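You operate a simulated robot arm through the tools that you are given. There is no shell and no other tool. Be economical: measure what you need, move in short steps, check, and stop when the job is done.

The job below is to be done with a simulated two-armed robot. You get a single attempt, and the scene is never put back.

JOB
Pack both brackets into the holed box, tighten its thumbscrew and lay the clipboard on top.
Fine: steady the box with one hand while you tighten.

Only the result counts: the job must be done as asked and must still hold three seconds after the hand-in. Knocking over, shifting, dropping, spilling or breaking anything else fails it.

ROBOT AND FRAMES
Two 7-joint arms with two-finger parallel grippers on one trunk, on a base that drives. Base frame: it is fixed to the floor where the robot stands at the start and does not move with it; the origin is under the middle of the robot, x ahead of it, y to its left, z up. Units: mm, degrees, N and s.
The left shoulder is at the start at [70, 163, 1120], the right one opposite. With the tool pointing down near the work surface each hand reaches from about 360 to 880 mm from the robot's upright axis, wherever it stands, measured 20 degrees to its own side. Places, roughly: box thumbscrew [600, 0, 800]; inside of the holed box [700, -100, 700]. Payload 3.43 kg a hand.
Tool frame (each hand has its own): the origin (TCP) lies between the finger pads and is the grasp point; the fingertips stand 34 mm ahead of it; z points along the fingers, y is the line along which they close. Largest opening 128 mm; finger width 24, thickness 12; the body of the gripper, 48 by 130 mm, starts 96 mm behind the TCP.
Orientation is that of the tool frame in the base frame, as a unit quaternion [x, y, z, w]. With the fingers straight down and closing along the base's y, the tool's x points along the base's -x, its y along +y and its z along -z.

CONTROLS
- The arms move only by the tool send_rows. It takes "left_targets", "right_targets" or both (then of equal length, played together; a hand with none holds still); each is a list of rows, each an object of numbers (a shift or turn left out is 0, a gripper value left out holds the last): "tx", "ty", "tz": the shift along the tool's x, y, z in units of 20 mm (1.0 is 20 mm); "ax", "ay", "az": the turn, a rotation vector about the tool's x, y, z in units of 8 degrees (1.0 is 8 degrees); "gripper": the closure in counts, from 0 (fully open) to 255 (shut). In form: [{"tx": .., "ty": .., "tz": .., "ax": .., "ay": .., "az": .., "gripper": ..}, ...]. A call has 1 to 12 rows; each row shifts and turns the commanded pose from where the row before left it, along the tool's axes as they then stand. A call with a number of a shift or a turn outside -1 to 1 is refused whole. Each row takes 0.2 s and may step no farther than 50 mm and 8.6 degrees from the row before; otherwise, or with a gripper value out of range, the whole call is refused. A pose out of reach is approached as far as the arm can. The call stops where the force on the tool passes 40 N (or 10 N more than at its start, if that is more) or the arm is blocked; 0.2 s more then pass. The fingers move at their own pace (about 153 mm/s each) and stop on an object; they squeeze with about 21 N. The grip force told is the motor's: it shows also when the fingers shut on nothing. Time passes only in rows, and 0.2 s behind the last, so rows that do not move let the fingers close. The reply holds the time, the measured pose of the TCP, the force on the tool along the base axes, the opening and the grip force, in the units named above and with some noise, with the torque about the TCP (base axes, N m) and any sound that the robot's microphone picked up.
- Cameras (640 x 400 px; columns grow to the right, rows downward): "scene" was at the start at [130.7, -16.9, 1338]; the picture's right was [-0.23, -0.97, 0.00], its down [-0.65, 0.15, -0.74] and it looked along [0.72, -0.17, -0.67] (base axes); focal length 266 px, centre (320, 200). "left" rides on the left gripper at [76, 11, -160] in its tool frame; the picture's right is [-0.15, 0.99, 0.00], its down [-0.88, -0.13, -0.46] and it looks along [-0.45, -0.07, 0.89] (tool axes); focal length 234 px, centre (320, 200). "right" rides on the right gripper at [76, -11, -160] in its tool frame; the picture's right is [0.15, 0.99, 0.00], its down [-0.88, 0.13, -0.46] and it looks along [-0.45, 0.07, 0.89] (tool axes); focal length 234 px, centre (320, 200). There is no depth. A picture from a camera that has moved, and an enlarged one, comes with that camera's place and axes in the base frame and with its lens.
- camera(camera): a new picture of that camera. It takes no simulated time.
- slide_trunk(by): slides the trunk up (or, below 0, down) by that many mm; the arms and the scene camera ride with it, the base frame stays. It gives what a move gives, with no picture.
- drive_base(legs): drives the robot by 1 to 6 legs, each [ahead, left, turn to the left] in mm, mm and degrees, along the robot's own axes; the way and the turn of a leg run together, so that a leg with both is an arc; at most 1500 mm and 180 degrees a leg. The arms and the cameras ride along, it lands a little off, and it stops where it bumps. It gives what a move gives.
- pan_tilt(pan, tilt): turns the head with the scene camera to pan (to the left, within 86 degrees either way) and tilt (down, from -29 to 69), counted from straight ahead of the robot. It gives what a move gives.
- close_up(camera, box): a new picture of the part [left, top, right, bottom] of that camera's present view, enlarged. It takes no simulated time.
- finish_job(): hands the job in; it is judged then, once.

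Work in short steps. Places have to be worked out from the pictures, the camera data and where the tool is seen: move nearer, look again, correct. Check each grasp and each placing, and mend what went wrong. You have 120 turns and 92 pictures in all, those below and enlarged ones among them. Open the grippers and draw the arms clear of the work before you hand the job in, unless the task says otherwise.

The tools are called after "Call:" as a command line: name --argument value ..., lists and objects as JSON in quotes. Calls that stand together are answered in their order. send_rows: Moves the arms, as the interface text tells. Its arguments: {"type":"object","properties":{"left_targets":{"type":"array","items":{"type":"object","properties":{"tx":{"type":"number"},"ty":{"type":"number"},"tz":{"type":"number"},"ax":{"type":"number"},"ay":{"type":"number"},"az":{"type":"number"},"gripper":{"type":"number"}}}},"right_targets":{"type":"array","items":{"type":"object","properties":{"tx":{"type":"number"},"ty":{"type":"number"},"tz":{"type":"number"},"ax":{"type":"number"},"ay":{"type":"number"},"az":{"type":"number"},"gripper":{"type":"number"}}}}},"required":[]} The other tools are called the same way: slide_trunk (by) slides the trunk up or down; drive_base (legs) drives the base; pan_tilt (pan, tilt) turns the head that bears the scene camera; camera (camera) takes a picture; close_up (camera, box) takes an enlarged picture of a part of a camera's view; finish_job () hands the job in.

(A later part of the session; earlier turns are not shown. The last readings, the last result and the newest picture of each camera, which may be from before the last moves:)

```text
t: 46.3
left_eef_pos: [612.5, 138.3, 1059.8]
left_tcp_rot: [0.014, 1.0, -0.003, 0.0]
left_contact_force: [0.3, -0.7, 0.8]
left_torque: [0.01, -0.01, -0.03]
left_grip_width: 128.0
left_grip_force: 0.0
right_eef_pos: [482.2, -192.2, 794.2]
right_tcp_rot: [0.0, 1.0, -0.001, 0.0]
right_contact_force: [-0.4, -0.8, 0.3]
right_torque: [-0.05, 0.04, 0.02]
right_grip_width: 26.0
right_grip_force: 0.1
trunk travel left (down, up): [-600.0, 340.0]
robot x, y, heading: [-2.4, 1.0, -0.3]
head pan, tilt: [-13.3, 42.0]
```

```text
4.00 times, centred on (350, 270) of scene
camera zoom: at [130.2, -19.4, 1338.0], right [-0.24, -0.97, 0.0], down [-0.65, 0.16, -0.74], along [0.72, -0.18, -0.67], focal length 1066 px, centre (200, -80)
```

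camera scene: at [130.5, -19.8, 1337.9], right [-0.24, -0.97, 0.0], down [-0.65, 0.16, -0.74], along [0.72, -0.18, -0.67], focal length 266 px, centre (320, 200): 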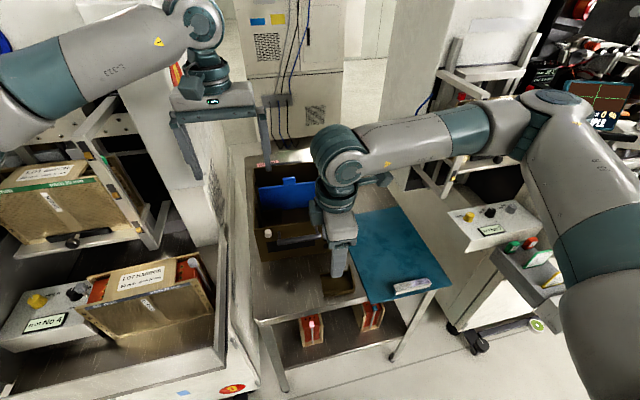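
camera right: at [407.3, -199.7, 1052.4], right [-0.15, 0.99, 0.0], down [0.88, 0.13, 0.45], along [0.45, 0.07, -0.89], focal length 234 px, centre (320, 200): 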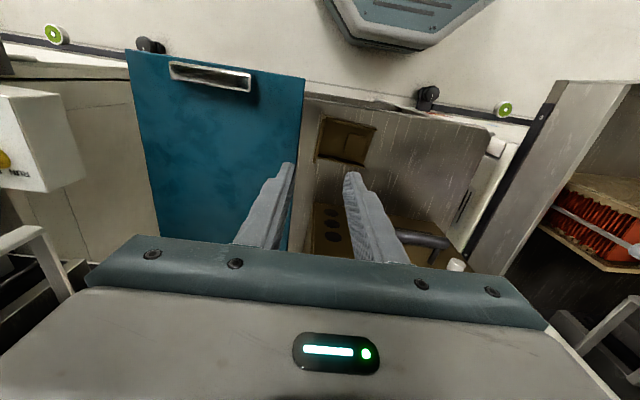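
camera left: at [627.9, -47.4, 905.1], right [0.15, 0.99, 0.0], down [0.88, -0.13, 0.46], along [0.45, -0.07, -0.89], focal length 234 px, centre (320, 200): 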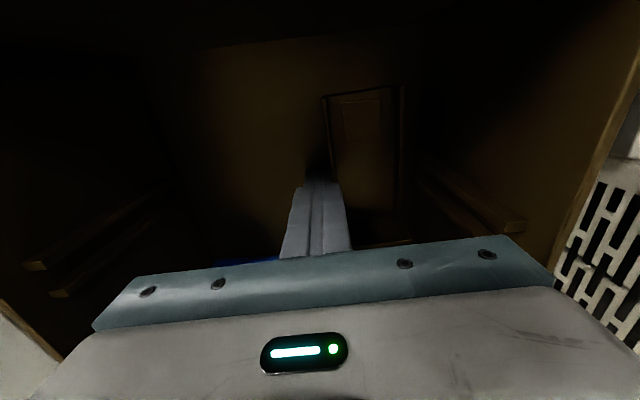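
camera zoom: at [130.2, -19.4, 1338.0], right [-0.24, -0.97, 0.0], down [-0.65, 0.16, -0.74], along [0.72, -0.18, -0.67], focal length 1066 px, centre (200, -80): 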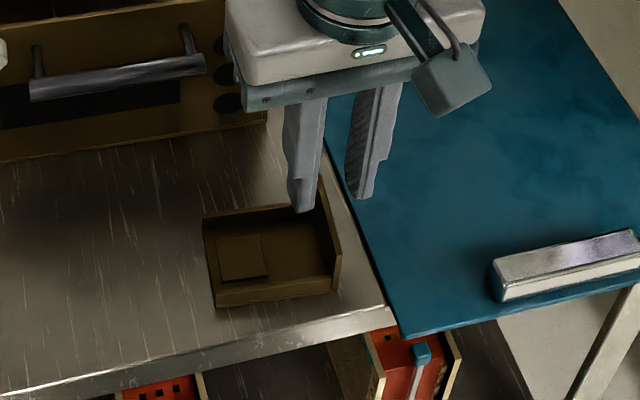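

The wall lies between the finger planes. I lower 44 mm and close.

Call:
send_rows --right_targets '[{"tz": 0.8}, {"tz": 0.8}, {"tz": 0.6}, {}, {"gripper": 255}, {}, {}]'

Call:
close_up --camera "scene" --box '[300, 220, 400, 320]'

```text
t: 47.9
left_eef_pos: [612.3, 139.2, 1059.2]
left_tcp_rot: [0.014, 1.0, -0.003, -0.001]
left_contact_force: [-1.2, 0.4, 0.2]
left_torque: [0.0, -0.01, 0.02]
left_grip_width: 127.7
left_grip_force: 0.0
right_eef_pos: [482.5, -192.7, 750.6]
right_tcp_rot: [0.0, 1.0, 0.0, -0.001]
right_contact_force: [0.7, 0.5, 0.4]
right_torque: [-0.01, 0.0, -0.01]
right_grip_width: 4.3
right_grip_force: 21.0
trunk travel left (down, up): [-600.0, 340.0]
robot x, y, heading: [-1.2, 2.3, -0.3]
head pan, tilt: [-13.3, 42.0]
```

```text
4.00 times, centred on (350, 270) of scene
camera zoom: at [130.3, -19.6, 1338.0], right [-0.24, -0.97, 0.0], down [-0.65, 0.16, -0.74], along [0.72, -0.18, -0.67], focal length 1066 px, centre (200, -80)
```

zoom: 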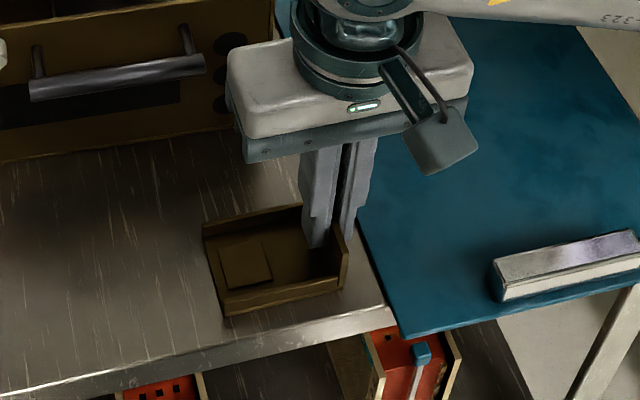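

The wall is pinched (4.3 mm). I lift it above the rim level and check.

Call:
send_rows --right_targets '[{"tz": -0.7}, {"tz": -0.9}, {"tz": -0.9}, {"tz": -0.9}, {"tz": -0.9}, {"tz": -0.9}, {"tz": -0.9}, {"tz": -0.9}, {"tz": -0.9}, {"tz": -0.6}, {}]'

Call:
close_up --camera "scene" --box '[230, 130, 430, 310]'

```text
t: 50.3
left_eef_pos: [612.8, 138.2, 1060.1]
left_tcp_rot: [0.014, 1.0, -0.003, 0.0]
left_contact_force: [1.3, -0.3, 0.3]
left_torque: [0.01, 0.02, 0.02]
left_grip_width: 128.1
left_grip_force: 0.0
right_eef_pos: [481.6, -191.7, 920.9]
right_tcp_rot: [0.0, 1.0, 0.0, -0.001]
right_contact_force: [0.4, 0.4, -1.3]
right_torque: [-0.03, 0.0, 0.03]
right_grip_width: 4.5
right_grip_force: 21.2
trunk travel left (down, up): [-600.0, 340.0]
robot x, y, heading: [-0.1, -0.2, -0.4]
head pan, tilt: [-13.3, 42.0]
```

```text
2.22 times, centred on (330, 220) of scene
camera zoom: at [130.4, -19.6, 1338.0], right [-0.24, -0.97, 0.0], down [-0.65, 0.16, -0.74], along [0.72, -0.18, -0.67], focal length 592 px, centre (298, 156)
```

zoom: 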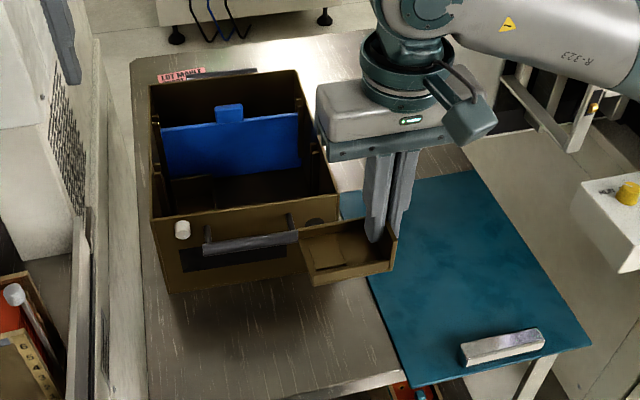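

B is level. I carry it over the right half of the box (TCP target 690, −135).

Call:
send_rows --right_targets '[{"tx": -0.95, "ty": 0.26}, {"tx": -0.95, "ty": 0.26}, {"tx": -0.95, "ty": 0.26}, {"tx": -0.95, "ty": 0.26}, {"tx": -0.95, "ty": 0.26}, {"tx": -0.95, "ty": 0.26}, {"tx": -0.95, "ty": 0.26}, {"tx": -0.95, "ty": 0.26}, {"tx": -0.95, "ty": 0.26}, {"tx": -0.95, "ty": 0.26}, {"tx": -0.9, "ty": 0.26}, {}]'

Call:
camera --camera "right"

Call:
close_up --camera "scene" --box '[230, 120, 390, 270]'

```text
t: 52.9
left_eef_pos: [612.9, 139.4, 1060.6]
left_tcp_rot: [0.014, 1.0, -0.002, 0.0]
left_contact_force: [-0.9, 0.1, -0.2]
left_torque: [0.01, -0.02, 0.03]
left_grip_width: 128.2
left_grip_force: 0.0
right_eef_pos: [688.8, -134.8, 921.6]
right_tcp_rot: [0.0, 1.0, -0.001, 0.0]
right_contact_force: [0.4, 0.2, -0.6]
right_torque: [0.01, -0.01, 0.01]
right_grip_width: 4.6
right_grip_force: 21.1
trunk travel left (down, up): [-600.0, 340.0]
robot x, y, heading: [0.9, -1.8, -0.1]
head pan, tilt: [-13.3, 42.0]
```

```text
57 pictures are left
camera right: at [613.3, -144.8, 1082.2], right [-0.15, 0.99, 0.0], down [0.88, 0.13, 0.46], along [0.45, 0.07, -0.89], focal length 234 px, centre (320, 200)
```

right: 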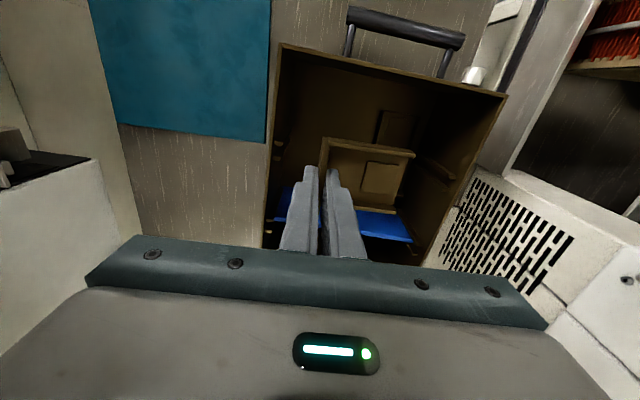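

```text
2.67 times, centred on (310, 195) of scene
camera zoom: at [130.1, -19.9, 1338.0], right [-0.24, -0.97, 0.0], down [-0.65, 0.16, -0.74], along [0.72, -0.18, -0.67], focal length 710 px, centre (347, 213)
```

zoom: 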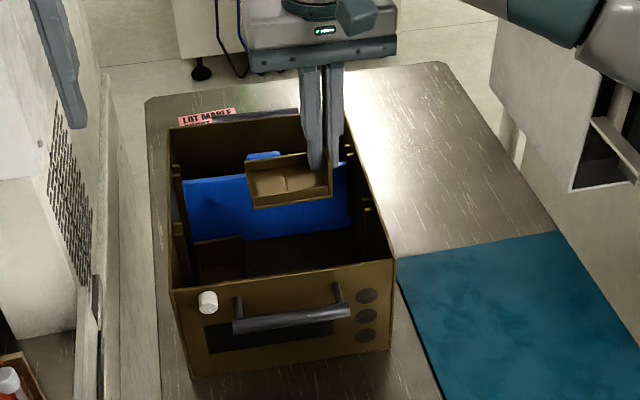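

B's left edge at −57 clears A's right edge (≈−47), and its right clears the wall. I descend most of the way with a slight 3 mm shift right.

Call:
send_rows --right_targets '[{"ty": -0.15}, {"tz": 1}, {"tz": 1}, {"tz": 1}, {"tz": 1}, {"tz": 1}, {"tz": 1}, {"tz": 1}, {"tz": 0.6}, {}]'

Call:
close_up --camera "right" --box '[160, 20, 560, 270]'

```text
t: 55.1
left_eef_pos: [613.8, 139.2, 1060.5]
left_tcp_rot: [0.014, 1.0, -0.003, 0.0]
left_contact_force: [-0.6, 0.3, -1.0]
left_torque: [-0.03, -0.02, 0.0]
left_grip_width: 128.0
left_grip_force: 0.1
right_eef_pos: [690.1, -137.9, 770.4]
right_tcp_rot: [0.0, 1.0, 0.0, 0.001]
right_contact_force: [-0.6, 0.7, -1.2]
right_torque: [-0.02, 0.0, 0.01]
right_grip_width: 4.4
right_grip_force: 20.7
trunk travel left (down, up): [-600.0, 340.0]
robot x, y, heading: [-3.2, -1.1, -0.3]
head pan, tilt: [-13.3, 42.0]
```

```text
1.60 times, centred on (360, 145) of right
camera zoom: at [613.8, -148.6, 929.2], right [-0.15, 0.99, 0.0], down [0.88, 0.13, 0.46], along [0.45, 0.07, -0.89], focal length 375 px, centre (256, 288)
```

zoom: 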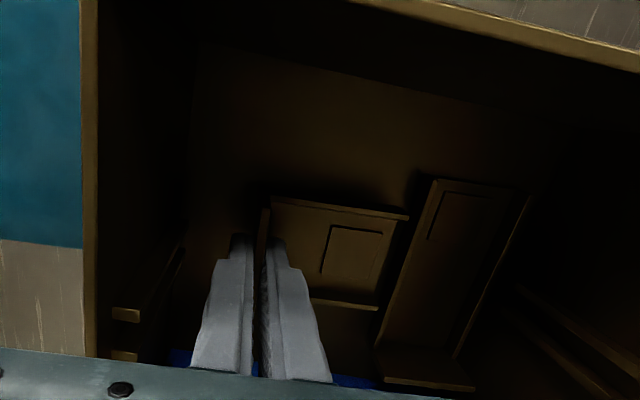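

Clear of A. Final lowering in small steps.

Call:
send_rows --right_targets '[{"tz": 0.4}, {"tz": 0.2}, {"tz": 0.1}, {}]'

```text
t: 56.1
left_eef_pos: [613.0, 138.9, 1060.1]
left_tcp_rot: [0.014, 1.0, -0.003, 0.0]
left_contact_force: [0.5, 0.1, -0.1]
left_torque: [0.02, 0.0, -0.02]
left_grip_width: 128.1
left_grip_force: 0.1
right_eef_pos: [690.2, -137.5, 755.2]
right_tcp_rot: [-0.001, 1.0, 0.0, -0.001]
right_contact_force: [-0.1, 0.5, -0.6]
right_torque: [-0.01, 0.02, -0.03]
right_grip_width: 4.3
right_grip_force: 21.1
trunk travel left (down, up): [-600.0, 340.0]
robot x, y, heading: [-1.4, 0.5, -0.5]
head pan, tilt: [-13.3, 42.0]
```

Call:
send_rows --right_targets '[{"tz": 0.1}, {"tz": 0.05}, {}]'

```text
t: 56.9
left_eef_pos: [612.7, 138.7, 1061.5]
left_tcp_rot: [0.014, 1.0, -0.003, 0.001]
left_contact_force: [-0.8, 0.1, -0.1]
left_torque: [0.0, 0.02, 0.02]
left_grip_width: 128.0
left_grip_force: 0.2
right_eef_pos: [691.0, -137.9, 753.6]
right_tcp_rot: [0.001, 1.0, 0.0, 0.001]
right_contact_force: [1.8, 1.1, 7.7]
right_torque: [0.02, 0.18, -0.01]
right_grip_width: 4.3
right_grip_force: 21.1
trunk travel left (down, up): [-600.0, 340.0]
robot x, y, heading: [5.1, -1.8, -0.5]
head pan, tilt: [-13.3, 42.0]
```

Contact at 7.7 N. I open to ~24 mm and lift out.

Call:
send_rows --right_targets '[{"gripper": 207}, {}, {"tz": -0.5}, {"tz": -1}, {"tz": -1}, {"tz": -1}, {"tz": -1}, {"tz": -1}, {"tz": -1}, {"tz": -1}, {"tz": -1}, {"tz": -1}]'

Call:
close_up --camera "right" --box '[160, 0, 560, 270]'

Call:
close_up --camera "scene" --box '[240, 160, 360, 270]'

```text
t: 59.5
left_eef_pos: [612.6, 137.8, 1061.2]
left_tcp_rot: [0.014, 1.0, -0.003, 0.0]
left_contact_force: [1.0, 1.1, 0.7]
left_torque: [-0.01, 0.03, -0.01]
left_grip_width: 128.1
left_grip_force: 0.0
right_eef_pos: [690.8, -137.3, 944.1]
right_tcp_rot: [0.0, 1.0, 0.0, 0.0]
right_contact_force: [-1.3, -0.2, -0.1]
right_torque: [-0.01, -0.04, 0.01]
right_grip_width: 24.1
right_grip_force: 0.1
trunk travel left (down, up): [-600.0, 340.0]
robot x, y, heading: [-0.9, -1.8, -0.2]
head pan, tilt: [-13.3, 42.0]
```

```text
1.48 times, centred on (360, 135) of right
camera zoom: at [613.8, -147.7, 1102.8], right [-0.15, 0.99, 0.0], down [0.88, 0.13, 0.46], along [0.45, 0.07, -0.89], focal length 347 px, centre (261, 296)
```

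zoom: 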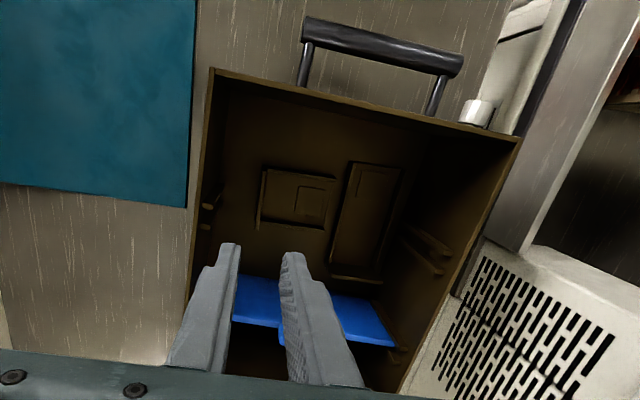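

```text
3.64 times, centred on (300, 215) of scene
camera zoom: at [129.8, -19.3, 1338.0], right [-0.24, -0.97, 0.0], down [-0.65, 0.16, -0.74], along [0.72, -0.18, -0.67], focal length 969 px, centre (393, 146)
```

zoom: 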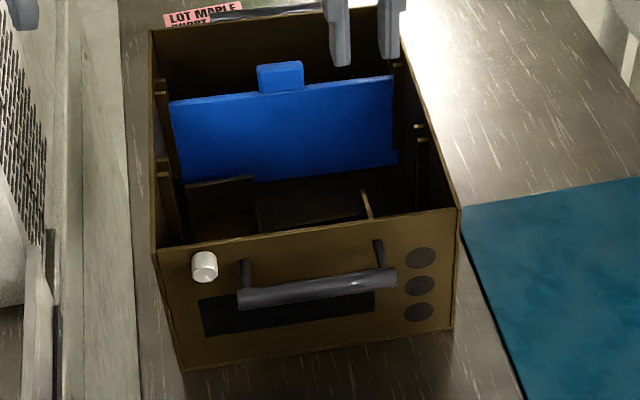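

Both brackets are flat in the box with no overlap. Now the steadying hand: I move the right gripper over the right wall's rim (x≈745, y≈−187) to pinch it.

Call:
send_rows --right_targets '[{"tx": -0.9, "ty": -0.83, "az": 0.2, "gripper": 175}, {"tx": -0.9, "ty": -0.83}, {"tx": -0.9, "ty": -0.83}, {"tz": 0.8}, {"tz": 0.8}, {}]'

Call:
camera --camera "right"

```text
t: 60.9
left_eef_pos: [613.7, 138.9, 1059.6]
left_tcp_rot: [0.014, 1.0, -0.002, 0.0]
left_contact_force: [1.0, 0.6, 0.5]
left_torque: [0.02, -0.04, -0.02]
left_grip_width: 128.0
left_grip_force: 0.1
right_eef_pos: [743.7, -188.2, 908.3]
right_tcp_rot: [0.014, 1.0, 0.0, 0.0]
right_contact_force: [0.1, 0.0, 0.1]
right_torque: [-0.04, -0.01, 0.02]
right_grip_width: 40.1
right_grip_force: 0.0
trunk travel left (down, up): [-600.0, 340.0]
robot x, y, heading: [-1.2, 0.9, -0.6]
head pan, tilt: [-13.3, 42.0]
```

```text
52 pictures are left
camera right: at [667.0, -196.3, 1068.9], right [-0.12, 0.99, 0.0], down [0.88, 0.11, 0.46], along [0.45, 0.05, -0.89], focal length 234 px, centre (320, 200)
```

right: 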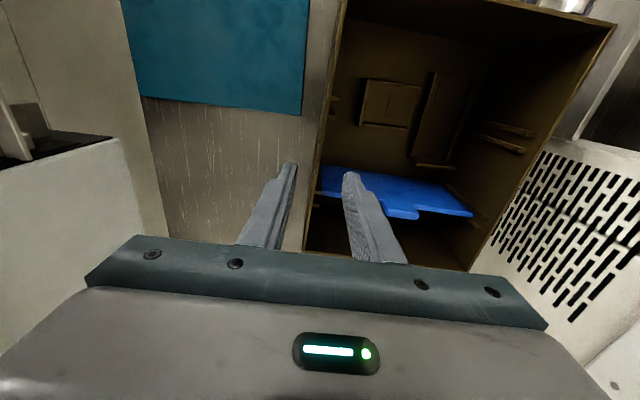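

The rim (y≈−190) is between the fingers. I lower until the tips are ~38 mm below the rim and close gently on the wall.

Call:
send_rows --right_targets '[{"tz": 0.9, "ty": -0.05}, {"tz": 0.9}, {"tz": 0.9}, {"tz": 0.9}, {}]'

Call:
send_rows --right_targets '[{"gripper": 255}, {}, {}]'

Call:
close_up --camera "scene" --box '[230, 130, 390, 270]'

```text
t: 62.1
left_eef_pos: [611.3, 139.1, 1060.9]
left_tcp_rot: [0.014, 1.0, -0.002, -0.001]
left_contact_force: [0.4, -0.1, -0.9]
left_torque: [0.0, 0.02, -0.01]
left_grip_width: 128.1
left_grip_force: 0.1
right_eef_pos: [743.0, -190.0, 839.3]
right_tcp_rot: [0.013, 1.0, 0.0, 0.001]
right_contact_force: [0.3, -0.6, -0.1]
right_torque: [-0.01, -0.03, -0.01]
right_grip_width: 40.1
right_grip_force: 0.1
trunk travel left (down, up): [-600.0, 340.0]
robot x, y, heading: [0.0, -1.6, -0.4]
head pan, tilt: [-13.3, 42.0]
```

```text
t: 62.9
left_eef_pos: [613.0, 139.7, 1059.9]
left_tcp_rot: [0.014, 1.0, -0.002, 0.0]
left_contact_force: [-1.0, -0.4, 0.4]
left_torque: [-0.03, -0.02, 0.02]
left_grip_width: 128.0
left_grip_force: 0.1
right_eef_pos: [744.3, -189.8, 838.8]
right_tcp_rot: [0.014, 1.0, 0.001, -0.001]
right_contact_force: [-0.8, 0.5, 0.0]
right_torque: [-0.03, -0.13, -0.51]
right_grip_width: 4.1
right_grip_force: 20.7
trunk travel left (down, up): [-600.0, 340.0]
robot x, y, heading: [-1.0, -1.9, -0.6]
head pan, tilt: [-13.3, 42.0]
```

```text
2.86 times, centred on (310, 200) of scene
camera zoom: at [130.4, -19.5, 1338.0], right [-0.24, -0.97, 0.0], down [-0.65, 0.16, -0.74], along [0.72, -0.18, -0.67], focal length 761 px, centre (349, 200)
```

zoom: 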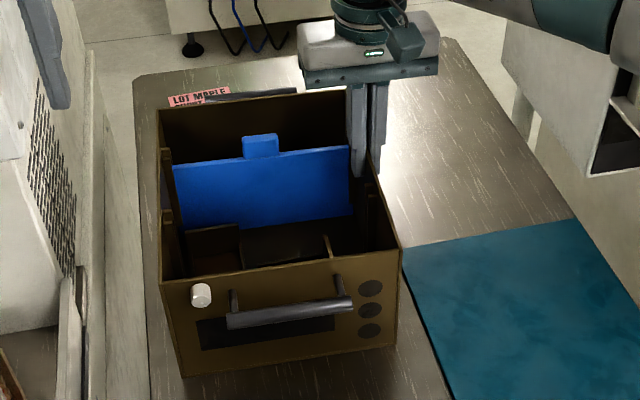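

The right hand holds the wall (4.1 mm, 21 N). I bring the left hand in front of the box and begin turning it forward.

Call:
send_rows --left_targets '[{"tx": 0.9, "ty": -0.9, "tz": 0.8}, {"tx": 0.9, "ty": -0.9, "tz": 0.8}, {"tx": 0.9, "ty": -0.9, "tz": 0.8}, {"tx": 0.9, "ty": -0.9, "tz": 0.8}, {"tx": 0.9, "ty": -0.9, "tz": 0.8}, {"tx": 0.9, "ty": -0.9, "tz": 0.8}, {}]'

Call:
send_rows --left_targets '[{"ay": -0.9375}, {"ay": -0.9375}, {"ay": -0.9375}, {"ay": -0.9375}, {"ay": -0.9375}, {"ay": -0.9375}, {"ay": -0.9375}, {"ay": -0.9375}, {"ay": -0.9375}, {"ay": -0.9375}, {"ay": -0.9375}, {"ay": -0.9375}]'

Call:
camera --camera "left"

Call:
camera --camera "scene"

```text
t: 64.5
left_eef_pos: [502.2, 33.6, 963.6]
left_tcp_rot: [0.014, 1.0, -0.002, 0.0]
left_contact_force: [0.8, 0.0, 0.3]
left_torque: [0.02, -0.02, -0.01]
left_grip_width: 127.7
left_grip_force: 0.1
right_eef_pos: [744.0, -190.1, 837.7]
right_tcp_rot: [0.014, 1.0, 0.0, -0.001]
right_contact_force: [-0.2, 1.2, 0.6]
right_torque: [-0.01, 0.11, -0.53]
right_grip_width: 4.1
right_grip_force: 21.0
trunk travel left (down, up): [-600.0, 340.0]
robot x, y, heading: [0.8, 1.4, -0.7]
head pan, tilt: [-13.3, 42.0]
```

```text
t: 67.1
left_eef_pos: [528.1, 12.5, 979.8]
left_tcp_rot: [0.008, 0.709, -0.01, 0.705]
left_contact_force: [0.0, -0.6, -0.2]
left_torque: [0.01, -0.01, -0.04]
left_grip_width: 128.2
left_grip_force: 0.0
left hand out of reach, approached as far as the arm can: row 8, 9, 12
right_eef_pos: [744.8, -192.0, 840.5]
right_tcp_rot: [0.014, 1.0, -0.001, -0.002]
right_contact_force: [-2.0, -3.9, 2.8]
right_torque: [0.21, -0.62, -0.51]
right_grip_width: 4.1
right_grip_force: 21.0
trunk travel left (down, up): [-600.0, 340.0]
robot x, y, heading: [5.6, -6.1, -0.4]
head pan, tilt: [-13.3, 42.0]
```

```text
50 pictures are left
camera left: at [367.9, 27.6, 905.4], right [0.03, 0.99, 0.14], down [-0.45, -0.12, 0.88], along [0.89, -0.09, 0.45], focal length 234 px, centre (320, 200)
```

left: 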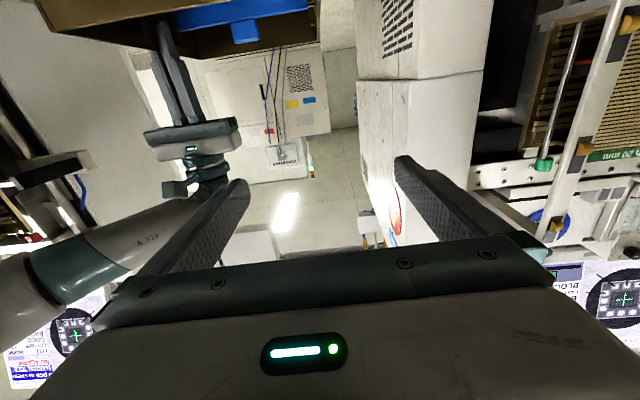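

```text
49 pictures are left
camera scene: at [130.6, -19.0, 1337.9], right [-0.24, -0.97, 0.0], down [-0.65, 0.16, -0.74], along [0.72, -0.18, -0.67], focal length 266 px, centre (320, 200)
```

scene: 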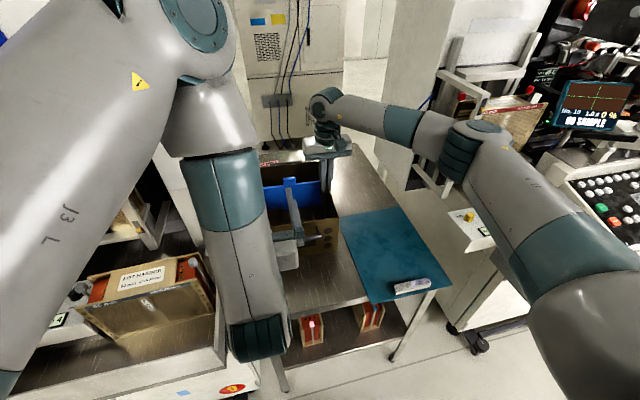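

The hand points forward now (near a limit). I try turning it −90° about its axis so the fingers close vertically, staying at this height.

Call:
send_rows --left_targets '[{"az": -0.9375}, {"az": -0.9375}, {"az": -0.9375}, {"az": -0.9375}, {"az": -0.9375}, {"az": -0.9375}, {"az": -0.9375}, {"az": -0.9375}, {"az": -0.9375}, {"az": -0.9375}, {"az": -0.9375}, {"az": -0.9375}]'

```text
t: 69.7
left_eef_pos: [528.0, 9.7, 981.3]
left_tcp_rot: [0.496, -0.506, 0.508, -0.49]
left_contact_force: [0.4, -0.6, 0.2]
left_torque: [0.02, 0.02, 0.0]
left_grip_width: 127.9
left_grip_force: 0.0
right_eef_pos: [744.6, -191.1, 838.0]
right_tcp_rot: [0.015, 1.0, 0.001, 0.0]
right_contact_force: [4.6, -2.3, 1.7]
right_torque: [-0.13, -0.19, -0.51]
right_grip_width: 3.7
right_grip_force: 20.5
trunk travel left (down, up): [-600.0, 340.0]
robot x, y, heading: [2.3, 1.5, -0.8]
head pan, tilt: [-13.3, 42.0]
```

Orientation achieved (tool x=−Y, y=−Z, z=+X). I narrow the opening and descend in front of the knob with a 10 mm back-off.

Call:
send_rows --left_targets '[{"gripper": 160, "tz": -0.5}, {"ty": 0.9}, {"ty": 0.9}, {"ty": 0.9}, {"ty": 0.9}, {"ty": 0.9}, {"ty": 0.9}, {"ty": 0.9}, {"ty": 0.9}, {}]'

Call:
camera --camera "left"

Call:
camera --camera "scene"

```text
t: 71.9
left_eef_pos: [561.5, -49.7, 904.1]
left_tcp_rot: [0.496, -0.507, 0.507, -0.49]
left_contact_force: [-0.2, 0.8, -0.7]
left_torque: [-0.02, -0.02, 0.01]
left_grip_width: 47.8
left_grip_force: 0.0
left hand out of reach, approached as far as the arm can: row 1, 2, 3, 4, 5, 6, 7, 8, 9
right_eef_pos: [743.9, -190.3, 840.0]
right_tcp_rot: [0.014, 1.0, -0.001, -0.001]
right_contact_force: [0.8, -1.4, 1.1]
right_torque: [-0.03, 0.21, -0.49]
right_grip_width: 4.0
right_grip_force: 20.9
trunk travel left (down, up): [-600.0, 340.0]
robot x, y, heading: [-0.5, -3.1, -0.5]
head pan, tilt: [-13.3, 42.0]
```

```text
48 pictures are left
camera left: at [398.4, -121.3, 895.1], right [0.0, 0.14, -0.99], down [-0.43, 0.89, 0.13], along [0.9, 0.43, 0.06], focal length 234 px, centre (320, 200)
```

left: 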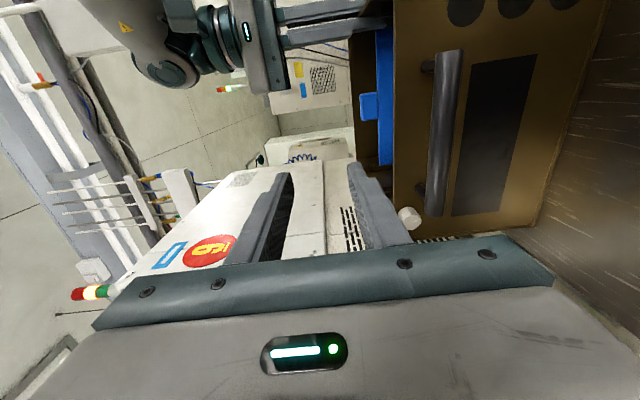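

```text
47 pictures are left
camera scene: at [130.3, -19.7, 1338.0], right [-0.24, -0.97, 0.0], down [-0.65, 0.16, -0.74], along [0.72, -0.18, -0.67], focal length 266 px, centre (320, 200)
```

scene: 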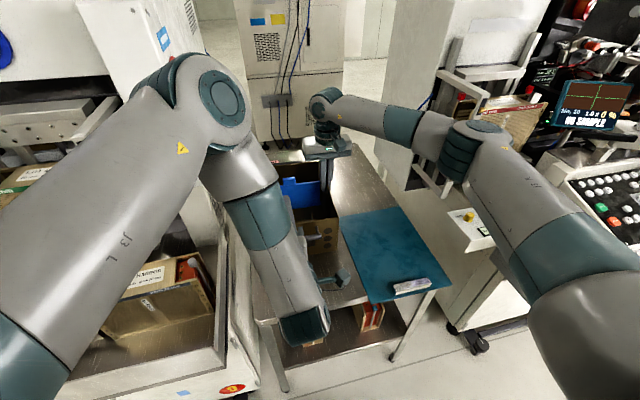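

The folded arm cannot get this low so close in. I open the right grip and raise the trunk 250 mm (both hands rise straight up), giving the arms more room.

Call:
send_rows --right_targets '[{"gripper": 175}, {}, {}]'

Call:
slide_trunk --by 250

Call:
camera --camera "scene"

```text
t: 72.7
left_eef_pos: [561.4, -49.8, 905.6]
left_tcp_rot: [-0.495, 0.507, -0.507, 0.49]
left_contact_force: [0.8, -0.9, -0.7]
left_torque: [-0.01, 0.0, 0.03]
left_grip_width: 47.9
left_grip_force: 0.0
right_eef_pos: [744.0, -191.0, 838.4]
right_tcp_rot: [0.014, 1.0, -0.001, -0.001]
right_contact_force: [-0.3, 0.4, 0.0]
right_torque: [0.0, 0.03, 0.02]
right_grip_width: 39.8
right_grip_force: 0.0
trunk travel left (down, up): [-600.0, 340.0]
robot x, y, heading: [0.6, -3.5, -0.4]
head pan, tilt: [-13.3, 42.0]
```

```text
t: 75.3
left_eef_pos: [561.7, -49.8, 1155.6]
left_tcp_rot: [-0.495, 0.508, -0.507, 0.491]
left_contact_force: [-0.3, -0.6, 0.0]
left_torque: [0.02, 0.0, 0.02]
left_grip_width: 47.8
left_grip_force: 0.1
right_eef_pos: [744.4, -190.9, 1088.8]
right_tcp_rot: [0.014, 1.0, 0.0, -0.001]
right_contact_force: [0.0, 1.1, 0.4]
right_torque: [0.02, 0.03, -0.02]
right_grip_width: 40.3
right_grip_force: 0.1
trunk travel left (down, up): [-850.0, 90.0]
robot x, y, heading: [-0.1, -0.7, -0.5]
head pan, tilt: [-13.3, 42.0]
```

```text
46 pictures are left
camera scene: at [130.5, -19.7, 1587.9], right [-0.24, -0.97, 0.0], down [-0.65, 0.16, -0.74], along [0.72, -0.18, -0.67], focal length 266 px, centre (320, 200)
```

scene: 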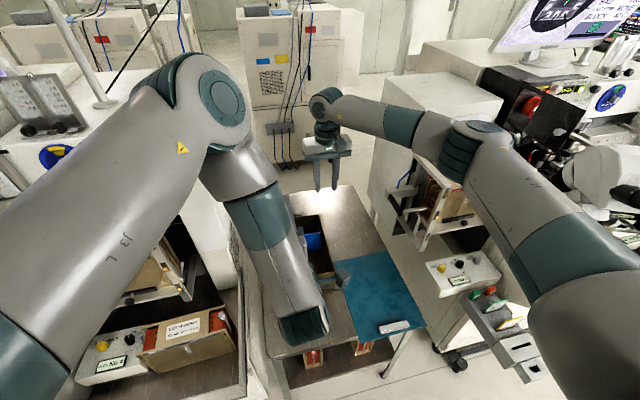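

I lower the right hand back onto the wall and, at the same time, bring the left hand to y≈1, x≈530 before its descent.

Call:
send_rows --right_targets '[{"tz": 1}, {"tz": 1}, {"tz": 1}, {"tz": 1}, {"tz": 1}, {"tz": 1}, {"tz": 1}, {"tz": 1}, {"tz": 1}, {"tz": 1}]' --left_targets '[{"tx": -0.85}, {"tx": -0.85}, {"tx": -0.85}, {"tz": -0.8}, {"tz": -0.8}, {"ty": 0.8}, {"ty": 0.8}, {"ty": 0.8}, {"ty": 0.8}, {"ty": 0.8}]'

```text
t: 77.5
left_eef_pos: [579.5, -52.5, 1124.6]
left_tcp_rot: [-0.496, 0.509, -0.505, 0.489]
left_contact_force: [-0.1, -0.1, -0.4]
left_torque: [0.02, -0.01, -0.02]
left_grip_width: 47.6
left_grip_force: 0.2
left hand out of reach, approached as far as the arm can: row 1, 2, 3, 4, 5, 6, 7, 8, 9, 10
right_eef_pos: [743.8, -189.6, 888.2]
right_tcp_rot: [0.014, 1.0, 0.0, -0.001]
right_contact_force: [1.1, 0.2, 0.1]
right_torque: [-0.02, 0.03, -0.02]
right_grip_width: 40.1
right_grip_force: 0.1
trunk travel left (down, up): [-850.0, 90.0]
robot x, y, heading: [-2.9, -5.6, -0.3]
head pan, tilt: [-13.3, 42.0]
```

The left arm is in a folded corner; standing farther back will free it. Earlier hand pictures show clear floor behind the base, so I raise the right hand and drive back 200 mm.

Call:
send_rows --right_targets '[{"tz": -1}, {"tz": -1}, {"tz": -1}, {"tz": -1}, {"tz": -1}, {"tz": -1}, {"tz": -1}, {"tz": -1}, {"tz": -1}, {"tz": -1}]'

Call:
drive_base --legs '[[-200, 0, 0]]'

Call:
camera --camera "scene"

```text
t: 79.7
left_eef_pos: [578.8, -52.0, 1124.2]
left_tcp_rot: [-0.496, 0.508, -0.506, 0.489]
left_contact_force: [-0.1, 0.2, 0.3]
left_torque: [-0.02, 0.01, -0.01]
left_grip_width: 47.7
left_grip_force: 0.1
right_eef_pos: [743.1, -191.1, 1088.7]
right_tcp_rot: [0.014, 1.0, 0.0, 0.0]
right_contact_force: [0.1, 0.6, 0.6]
right_torque: [-0.02, 0.0, 0.01]
right_grip_width: 40.0
right_grip_force: 0.1
trunk travel left (down, up): [-850.0, 90.0]
robot x, y, heading: [0.1, -4.6, -0.6]
head pan, tilt: [-13.3, 42.0]
```

```text
t: 81.3
left_eef_pos: [379.2, -52.9, 1123.2]
left_tcp_rot: [-0.497, 0.509, -0.505, 0.489]
left_contact_force: [0.3, 0.4, -0.9]
left_torque: [-0.03, -0.01, -0.01]
left_grip_width: 47.7
left_grip_force: 0.0
right_eef_pos: [544.3, -191.0, 1086.6]
right_tcp_rot: [0.013, 1.0, 0.0, -0.001]
right_contact_force: [0.0, 0.2, 0.2]
right_torque: [0.01, 0.03, 0.01]
right_grip_width: 40.2
right_grip_force: 0.0
trunk travel left (down, up): [-850.0, 90.0]
robot x, y, heading: [-201.0, 5.4, -0.6]
head pan, tilt: [-13.3, 42.0]
```

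```text
45 pictures are left
camera scene: at [-68.2, -18.4, 1587.6], right [-0.24, -0.97, 0.0], down [-0.65, 0.16, -0.74], along [0.72, -0.18, -0.67], focal length 266 px, centre (320, 200)
```

scene: 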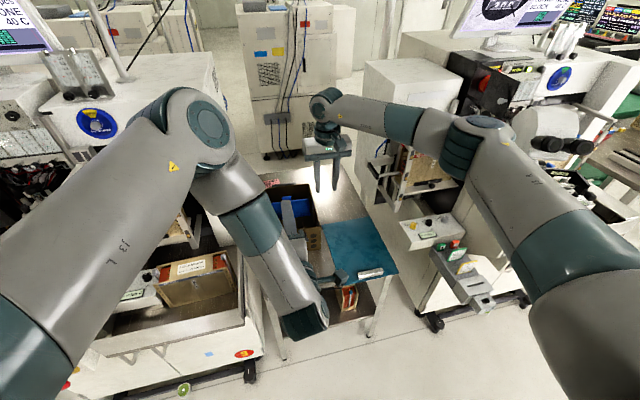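

Drive went well. Now I extend the left hand forward at this height (away from the limit) and to the left.

Call:
send_rows --left_targets '[{"tz": 0.9}, {"tz": 0.9}, {"tz": 0.9}, {"tz": 0.9, "tx": -0.5}, {"tz": 0.9, "tx": -0.5}, {"tz": 0.8, "tx": -0.5}, {"tx": -0.5}, {"tx": -0.5}, {}]'

Call:
slide_trunk --by -150

Call:
camera --camera "scene"

```text
t: 83.3
left_eef_pos: [474.2, -27.5, 1144.1]
left_tcp_rot: [-0.499, 0.507, -0.504, 0.49]
left_contact_force: [0.4, -0.4, -0.7]
left_torque: [0.01, 0.01, 0.01]
left_grip_width: 47.8
left_grip_force: 0.1
left hand out of reach, approached as far as the arm can: row 5, 6, 7, 8
right_eef_pos: [543.5, -191.1, 1088.2]
right_tcp_rot: [0.013, 1.0, 0.001, 0.0]
right_contact_force: [0.7, -0.2, -0.1]
right_torque: [0.0, -0.02, -0.01]
right_grip_width: 40.3
right_grip_force: 0.2
trunk travel left (down, up): [-850.0, 90.0]
robot x, y, heading: [-202.6, 0.6, -0.3]
head pan, tilt: [-13.3, 42.0]
```

```text
t: 85.1
left_eef_pos: [473.1, -28.3, 993.3]
left_tcp_rot: [-0.5, 0.508, -0.502, 0.49]
left_contact_force: [0.1, -0.3, -0.6]
left_torque: [-0.01, 0.02, 0.0]
left_grip_width: 47.5
left_grip_force: 0.0
right_eef_pos: [541.6, -191.2, 938.2]
right_tcp_rot: [0.014, 1.0, 0.0, 0.0]
right_contact_force: [0.3, 0.0, 0.2]
right_torque: [-0.02, 0.02, -0.02]
right_grip_width: 40.2
right_grip_force: 0.1
trunk travel left (down, up): [-700.0, 240.0]
robot x, y, heading: [-202.9, 0.6, -0.4]
head pan, tilt: [-13.3, 42.0]
```

```text
44 pictures are left
camera scene: at [-71.3, -18.1, 1438.1], right [-0.24, -0.97, 0.0], down [-0.65, 0.16, -0.74], along [0.72, -0.18, -0.67], focal length 266 px, centre (320, 200)
```

scene: 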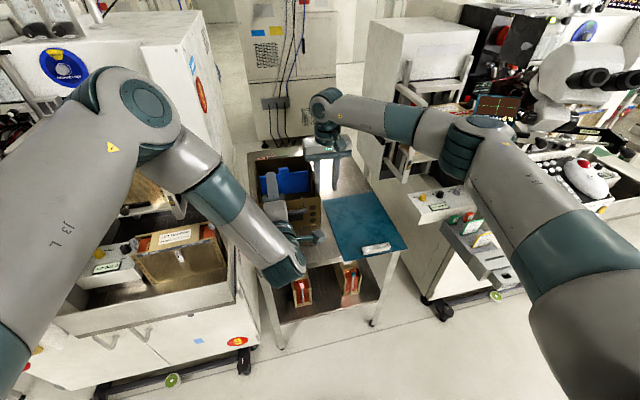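

Motion to +Y is limited at this roll. I test rolling the hand back by 40° and then shifting 30 mm to the left to see which joint limits it.

Call:
send_rows --left_targets '[{"az": 1}, {"az": 1}, {"az": 1}, {"az": 1}, {"az": 1}, {"tx": -0.575, "ty": 0.4825}, {"tx": -0.575, "ty": 0.4825}, {}]'

```text
t: 86.9
left_eef_pos: [467.9, -11.7, 1004.0]
left_tcp_rot: [-0.299, 0.648, -0.301, 0.632]
left_contact_force: [-0.1, -0.9, -0.7]
left_torque: [-0.04, 0.0, -0.04]
left_grip_width: 47.5
left_grip_force: 0.1
left hand out of reach, approached as far as the arm can: row 6, 7
right_eef_pos: [542.9, -190.9, 936.6]
right_tcp_rot: [0.015, 1.0, 0.0, -0.001]
right_contact_force: [0.2, -0.7, -0.2]
right_torque: [0.02, 0.01, 0.02]
right_grip_width: 40.5
right_grip_force: 0.0
trunk travel left (down, up): [-700.0, 240.0]
robot x, y, heading: [-202.2, -2.3, -0.8]
head pan, tilt: [-13.3, 42.0]
```

The limit is not the roll. I test pure forward motion and then downward.

Call:
send_rows --left_targets '[{"tz": 0.8}, {"tz": 0.8}, {}]'

Call:
send_rows --left_targets '[{"tx": 0.64, "ty": 0.766}, {"tx": 0.64, "ty": 0.766}, {}]'

```text
t: 87.7
left_eef_pos: [498.3, -21.0, 1009.6]
left_tcp_rot: [-0.298, 0.648, -0.301, 0.632]
left_contact_force: [-0.6, -0.1, 0.3]
left_torque: [0.0, -0.03, 0.02]
left_grip_width: 47.8
left_grip_force: 0.2
left hand out of reach, approached as far as the arm can: row 1, 2
right_eef_pos: [541.3, -190.1, 938.5]
right_tcp_rot: [0.014, 1.0, 0.0, -0.001]
right_contact_force: [0.2, 0.1, 0.4]
right_torque: [0.01, 0.03, -0.02]
right_grip_width: 40.6
right_grip_force: 0.0
trunk travel left (down, up): [-700.0, 240.0]
robot x, y, heading: [-204.2, -0.5, -0.4]
head pan, tilt: [-13.3, 42.0]
```

```text
t: 88.5
left_eef_pos: [492.3, -36.5, 983.7]
left_tcp_rot: [-0.299, 0.648, -0.301, 0.632]
left_contact_force: [0.7, 0.0, 0.0]
left_torque: [-0.02, -0.02, 0.02]
left_grip_width: 47.9
left_grip_force: 0.0
left hand out of reach, approached as far as the arm can: row 1, 2
right_eef_pos: [542.9, -190.5, 938.8]
right_tcp_rot: [0.014, 1.0, 0.0, 0.0]
right_contact_force: [0.2, -1.1, 0.5]
right_torque: [0.03, 0.01, -0.01]
right_grip_width: 40.2
right_grip_force: 0.0
trunk travel left (down, up): [-700.0, 240.0]
robot x, y, heading: [-202.0, -0.5, -0.2]
head pan, tilt: [-13.3, 42.0]
```

A joint is stuck on its stop from reorienting while folded. I unwind to the downward pose, to re-rotate later with the arm extended.

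Call:
send_rows --left_targets '[{"az": 1}, {"az": 1}, {"az": 1}, {"az": 1}, {"az": 1}, {"az": 1}, {"az": 0.25}]'

Call:
send_rows --left_targets '[{"ay": 0.9375}, {"ay": 0.9375}, {"ay": 0.9375}, {"ay": 0.9375}, {"ay": 0.9375}, {"ay": 0.9375}, {"ay": 0.9375}, {"ay": 0.9375}, {"ay": 0.9375}, {"ay": 0.9375}, {"ay": 0.9375}, {"ay": 0.9375}]'

Call:
camera --camera "scene"

```text
t: 90.1
left_eef_pos: [489.8, -39.7, 983.0]
left_tcp_rot: [0.005, 0.713, -0.006, 0.701]
left_contact_force: [-0.7, -0.4, 0.2]
left_torque: [0.02, 0.02, -0.02]
left_grip_width: 47.8
left_grip_force: 0.0
right_eef_pos: [542.0, -190.2, 938.1]
right_tcp_rot: [0.015, 1.0, 0.0, -0.001]
right_contact_force: [-0.2, -0.3, -0.9]
right_torque: [0.0, -0.02, -0.01]
right_grip_width: 40.2
right_grip_force: 0.1
trunk travel left (down, up): [-700.0, 240.0]
robot x, y, heading: [-200.9, 0.2, -0.5]
head pan, tilt: [-13.3, 42.0]
```

```text
t: 92.7
left_eef_pos: [492.3, -40.0, 983.2]
left_tcp_rot: [0.01, 1.0, -0.002, -0.009]
left_contact_force: [0.3, -0.5, 0.2]
left_torque: [0.0, 0.0, 0.03]
left_grip_width: 47.8
left_grip_force: 0.1
right_eef_pos: [542.8, -190.9, 938.6]
right_tcp_rot: [0.014, 1.0, 0.0, -0.002]
right_contact_force: [1.2, -0.2, 0.2]
right_torque: [0.01, 0.0, -0.03]
right_grip_width: 40.1
right_grip_force: 0.0
trunk travel left (down, up): [-700.0, 240.0]
robot x, y, heading: [-202.5, 2.5, -0.7]
head pan, tilt: [-13.3, 42.0]
```

```text
43 pictures are left
camera scene: at [-70.1, -18.6, 1437.9], right [-0.24, -0.97, 0.0], down [-0.65, 0.16, -0.74], along [0.72, -0.18, -0.67], focal length 266 px, centre (320, 200)
```

scene: 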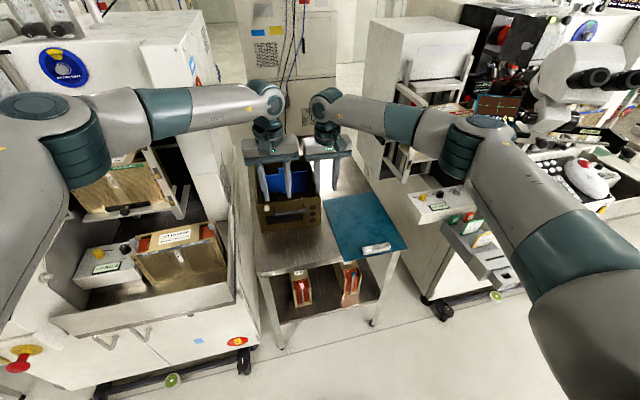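

Unwound cleanly. Now I first shift left to y≈20, then rotate forward while swinging the TCP ahead so the wrist stays well in front.

Call:
send_rows --left_targets '[{"ty": 1}, {"ty": 1}, {"ty": 1}, {}]'

Call:
send_rows --left_targets '[{"ay": -0.9375, "tx": -0.75}, {"ay": -0.9375, "tx": -0.75}, {"ay": -0.9375, "tx": -0.75}, {"ay": -0.9375, "tx": -0.75}, {"ay": -0.9375, "tx": -0.75}, {"ay": -0.9375, "tx": -0.75}, {"ay": -0.9375, "tx": -0.75}, {"ay": -0.9375, "tx": -0.75}, {"ay": -0.9375, "tx": -0.75}, {"ay": -0.9375, "tx": -0.75}, {"ay": -0.9375, "tx": -0.75}, {"ay": -0.9375, "tx": -0.75}]'

Call:
camera --camera "scene"

```text
t: 93.7
left_eef_pos: [492.7, 20.2, 981.7]
left_tcp_rot: [0.011, 1.0, -0.002, -0.007]
left_contact_force: [-0.7, 0.0, 0.0]
left_torque: [-0.03, 0.03, -0.04]
left_grip_width: 47.8
left_grip_force: 0.1
right_eef_pos: [543.0, -190.5, 937.9]
right_tcp_rot: [0.014, 1.0, 0.0, -0.001]
right_contact_force: [0.9, 0.1, -0.4]
right_torque: [0.03, 0.0, -0.01]
right_grip_width: 40.2
right_grip_force: 0.0
trunk travel left (down, up): [-700.0, 240.0]
robot x, y, heading: [-201.5, -1.3, -0.6]
head pan, tilt: [-13.3, 42.0]
```

```text
t: 96.3
left_eef_pos: [612.8, 10.1, 1097.0]
left_tcp_rot: [0.001, 0.715, -0.004, 0.7]
left_contact_force: [-0.3, -0.4, 0.3]
left_torque: [-0.03, -0.02, -0.01]
left_grip_width: 47.8
left_grip_force: 0.1
left hand out of reach, approached as far as the arm can: row 12
right_eef_pos: [544.2, -188.5, 936.4]
right_tcp_rot: [0.013, 1.0, 0.0, -0.001]
right_contact_force: [0.2, 0.5, -0.3]
right_torque: [0.0, -0.01, -0.04]
right_grip_width: 40.2
right_grip_force: 0.1
trunk travel left (down, up): [-700.0, 240.0]
robot x, y, heading: [-201.3, 3.4, -0.5]
head pan, tilt: [-13.3, 42.0]
```

```text
42 pictures are left
camera scene: at [-70.1, -17.5, 1437.9], right [-0.24, -0.97, 0.0], down [-0.65, 0.16, -0.74], along [0.72, -0.18, -0.67], focal length 266 px, centre (320, 200)
```

scene: 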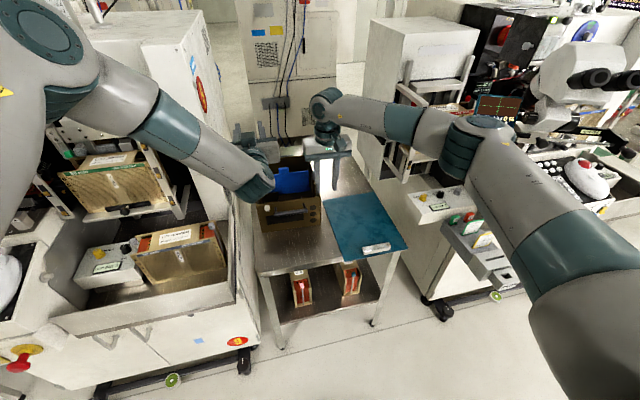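

Since orientation changes work and only translation is limited, I'll let the trunk and base do the translating. I roll the left hand −90° here and raise the right hand so it can ride down with the trunk.

Call:
send_rows --left_targets '[{"az": -1}, {"az": -1}, {"az": -1}, {"az": -1}, {"az": -1}, {"az": -1}, {"az": -1}, {"az": -1}, {"az": -1}, {"az": -1}, {"az": -1}, {"az": -0.5}]' --right_targets '[{"tz": -1}, {"tz": -1}, {"tz": -1}, {"tz": -1}, {"tz": -1}, {"tz": -1}, {"tz": -1}, {"tz": -1}, {"tz": -1}, {"tz": -1}, {"tz": -1}, {"tz": -1}]'

Call:
send_rows --left_targets '[{"az": -1}, {"az": -1}, {"az": -1}, {"tz": -0.5}, {"tz": -0.5}, {}]'

```text
t: 98.9
left_eef_pos: [610.5, 3.5, 1099.7]
left_tcp_rot: [0.511, -0.498, 0.51, -0.481]
left_contact_force: [0.3, -0.2, 0.2]
left_torque: [-0.04, -0.03, 0.0]
left_grip_width: 47.7
left_grip_force: 0.1
left hand out of reach, approached as far as the arm can: row 1
right_eef_pos: [543.4, -189.2, 1178.8]
right_tcp_rot: [0.015, 1.0, 0.0, 0.0]
right_contact_force: [-0.8, -0.9, 0.2]
right_torque: [-0.01, -0.02, 0.0]
right_grip_width: 40.3
right_grip_force: 0.1
trunk travel left (down, up): [-700.0, 240.0]
robot x, y, heading: [-205.6, -2.9, -0.5]
head pan, tilt: [-13.3, 42.0]
```

```text
t: 100.3
left_eef_pos: [591.3, 1.3, 1098.8]
left_tcp_rot: [0.602, -0.382, 0.599, -0.364]
left_contact_force: [1.2, 0.1, -0.1]
left_torque: [0.02, -0.02, -0.03]
left_grip_width: 47.6
left_grip_force: 0.1
right_eef_pos: [543.3, -187.7, 1179.0]
right_tcp_rot: [0.014, 1.0, 0.0, -0.001]
right_contact_force: [0.0, 0.4, 0.2]
right_torque: [0.04, 0.02, -0.01]
right_grip_width: 40.3
right_grip_force: 0.1
trunk travel left (down, up): [-700.0, 240.0]
robot x, y, heading: [-200.7, 0.9, -0.4]
head pan, tilt: [-13.3, 42.0]
```

The full roll to about −115° works. I retract the hand to x≈525, then lower the trunk so it is level with the knob.

Call:
send_rows --left_targets '[{"tz": -0.8}, {"tz": -0.8}, {"tz": -0.8}, {"tz": -0.8}, {}]'

Call:
slide_trunk --by -200

Call:
camera --camera "scene"

Call:
camera --camera "left"

```text
t: 101.5
left_eef_pos: [527.8, 6.1, 1099.8]
left_tcp_rot: [0.601, -0.383, 0.6, -0.365]
left_contact_force: [0.0, -0.3, 0.7]
left_torque: [-0.01, 0.02, 0.0]
left_grip_width: 47.8
left_grip_force: 0.0
right_eef_pos: [543.9, -187.9, 1179.2]
right_tcp_rot: [0.014, 1.0, 0.0, -0.001]
right_contact_force: [0.3, 0.3, -0.3]
right_torque: [0.01, 0.0, 0.01]
right_grip_width: 40.3
right_grip_force: 0.0
trunk travel left (down, up): [-700.0, 240.0]
robot x, y, heading: [-200.1, -0.6, -0.4]
head pan, tilt: [-13.3, 42.0]
```

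```text
t: 103.7
left_eef_pos: [527.0, 5.7, 900.0]
left_tcp_rot: [0.6, -0.383, 0.6, -0.365]
left_contact_force: [-0.3, -0.6, -0.4]
left_torque: [0.03, 0.03, 0.0]
left_grip_width: 47.7
left_grip_force: 0.1
right_eef_pos: [543.8, -186.7, 979.3]
right_tcp_rot: [0.014, 1.0, 0.0, 0.0]
right_contact_force: [0.4, -1.0, 0.4]
right_torque: [0.01, -0.01, 0.0]
right_grip_width: 39.9
right_grip_force: 0.1
trunk travel left (down, up): [-500.0, 440.0]
robot x, y, heading: [-204.6, 0.6, -0.6]
head pan, tilt: [-13.3, 42.0]
```

```text
41 pictures are left
camera scene: at [-71.3, -18.1, 1238.1], right [-0.24, -0.97, 0.0], down [-0.65, 0.16, -0.74], along [0.72, -0.18, -0.67], focal length 266 px, centre (320, 200)
```

scene: 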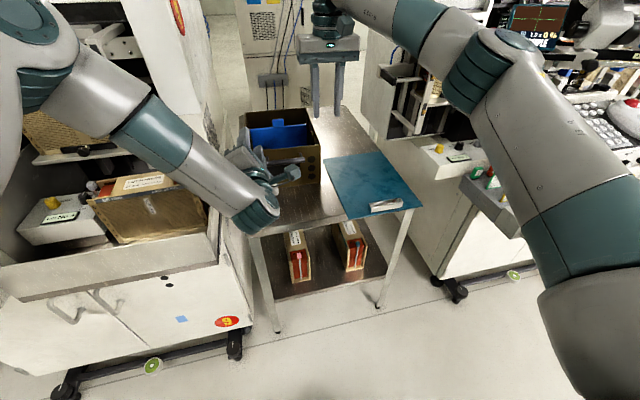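

```text
40 pictures are left
camera left: at [366.2, -64.1, 925.5], right [-0.02, -0.31, -0.95], down [-0.44, 0.86, -0.27], along [0.9, 0.42, -0.15], focal length 234 px, centre (320, 200)
```

left: 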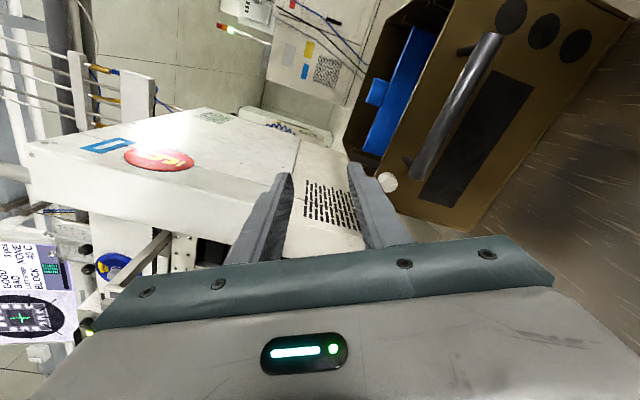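

The left camera places the knob at about (586, −1, 830), handle bar end at y≈−25, z≈822. The forearm is in front of the left machine, so I lower the remaining 70 mm and re-look.

Call:
slide_trunk --by -70

Call:
camera --camera "left"

Call:
close_up --camera "scene" --box '[200, 90, 340, 240]'

```text
t: 104.7
left_eef_pos: [527.4, 4.6, 829.7]
left_tcp_rot: [0.601, -0.383, 0.599, -0.365]
left_contact_force: [-0.3, 0.1, 0.2]
left_torque: [-0.01, 0.04, 0.0]
left_grip_width: 47.9
left_grip_force: 0.0
right_eef_pos: [542.9, -187.5, 909.9]
right_tcp_rot: [0.013, 1.0, -0.001, -0.001]
right_contact_force: [-0.7, -0.2, -1.2]
right_torque: [0.01, -0.01, -0.01]
right_grip_width: 40.2
right_grip_force: 0.0
trunk travel left (down, up): [-430.0, 510.0]
robot x, y, heading: [-200.5, -0.1, -0.4]
head pan, tilt: [-13.3, 42.0]
```

```text
39 pictures are left
camera left: at [365.9, -63.8, 855.0], right [-0.02, -0.31, -0.95], down [-0.44, 0.86, -0.26], along [0.9, 0.42, -0.15], focal length 234 px, centre (320, 200)
```

left: 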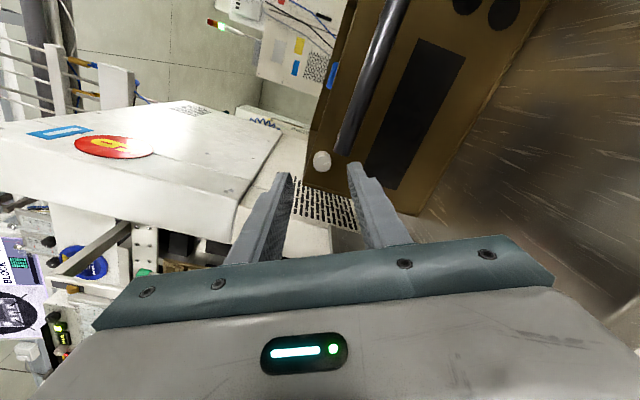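

```text
2.67 times, centred on (270, 165) of scene
camera zoom: at [-71.6, -18.1, 1167.9], right [-0.24, -0.97, 0.0], down [-0.65, 0.16, -0.74], along [0.72, -0.18, -0.67], focal length 710 px, centre (453, 293)
```

zoom: 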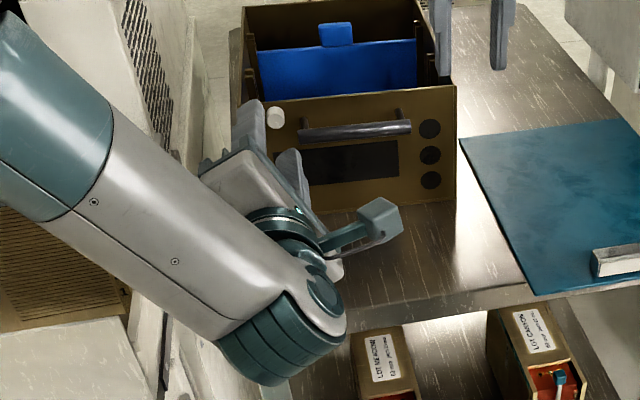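

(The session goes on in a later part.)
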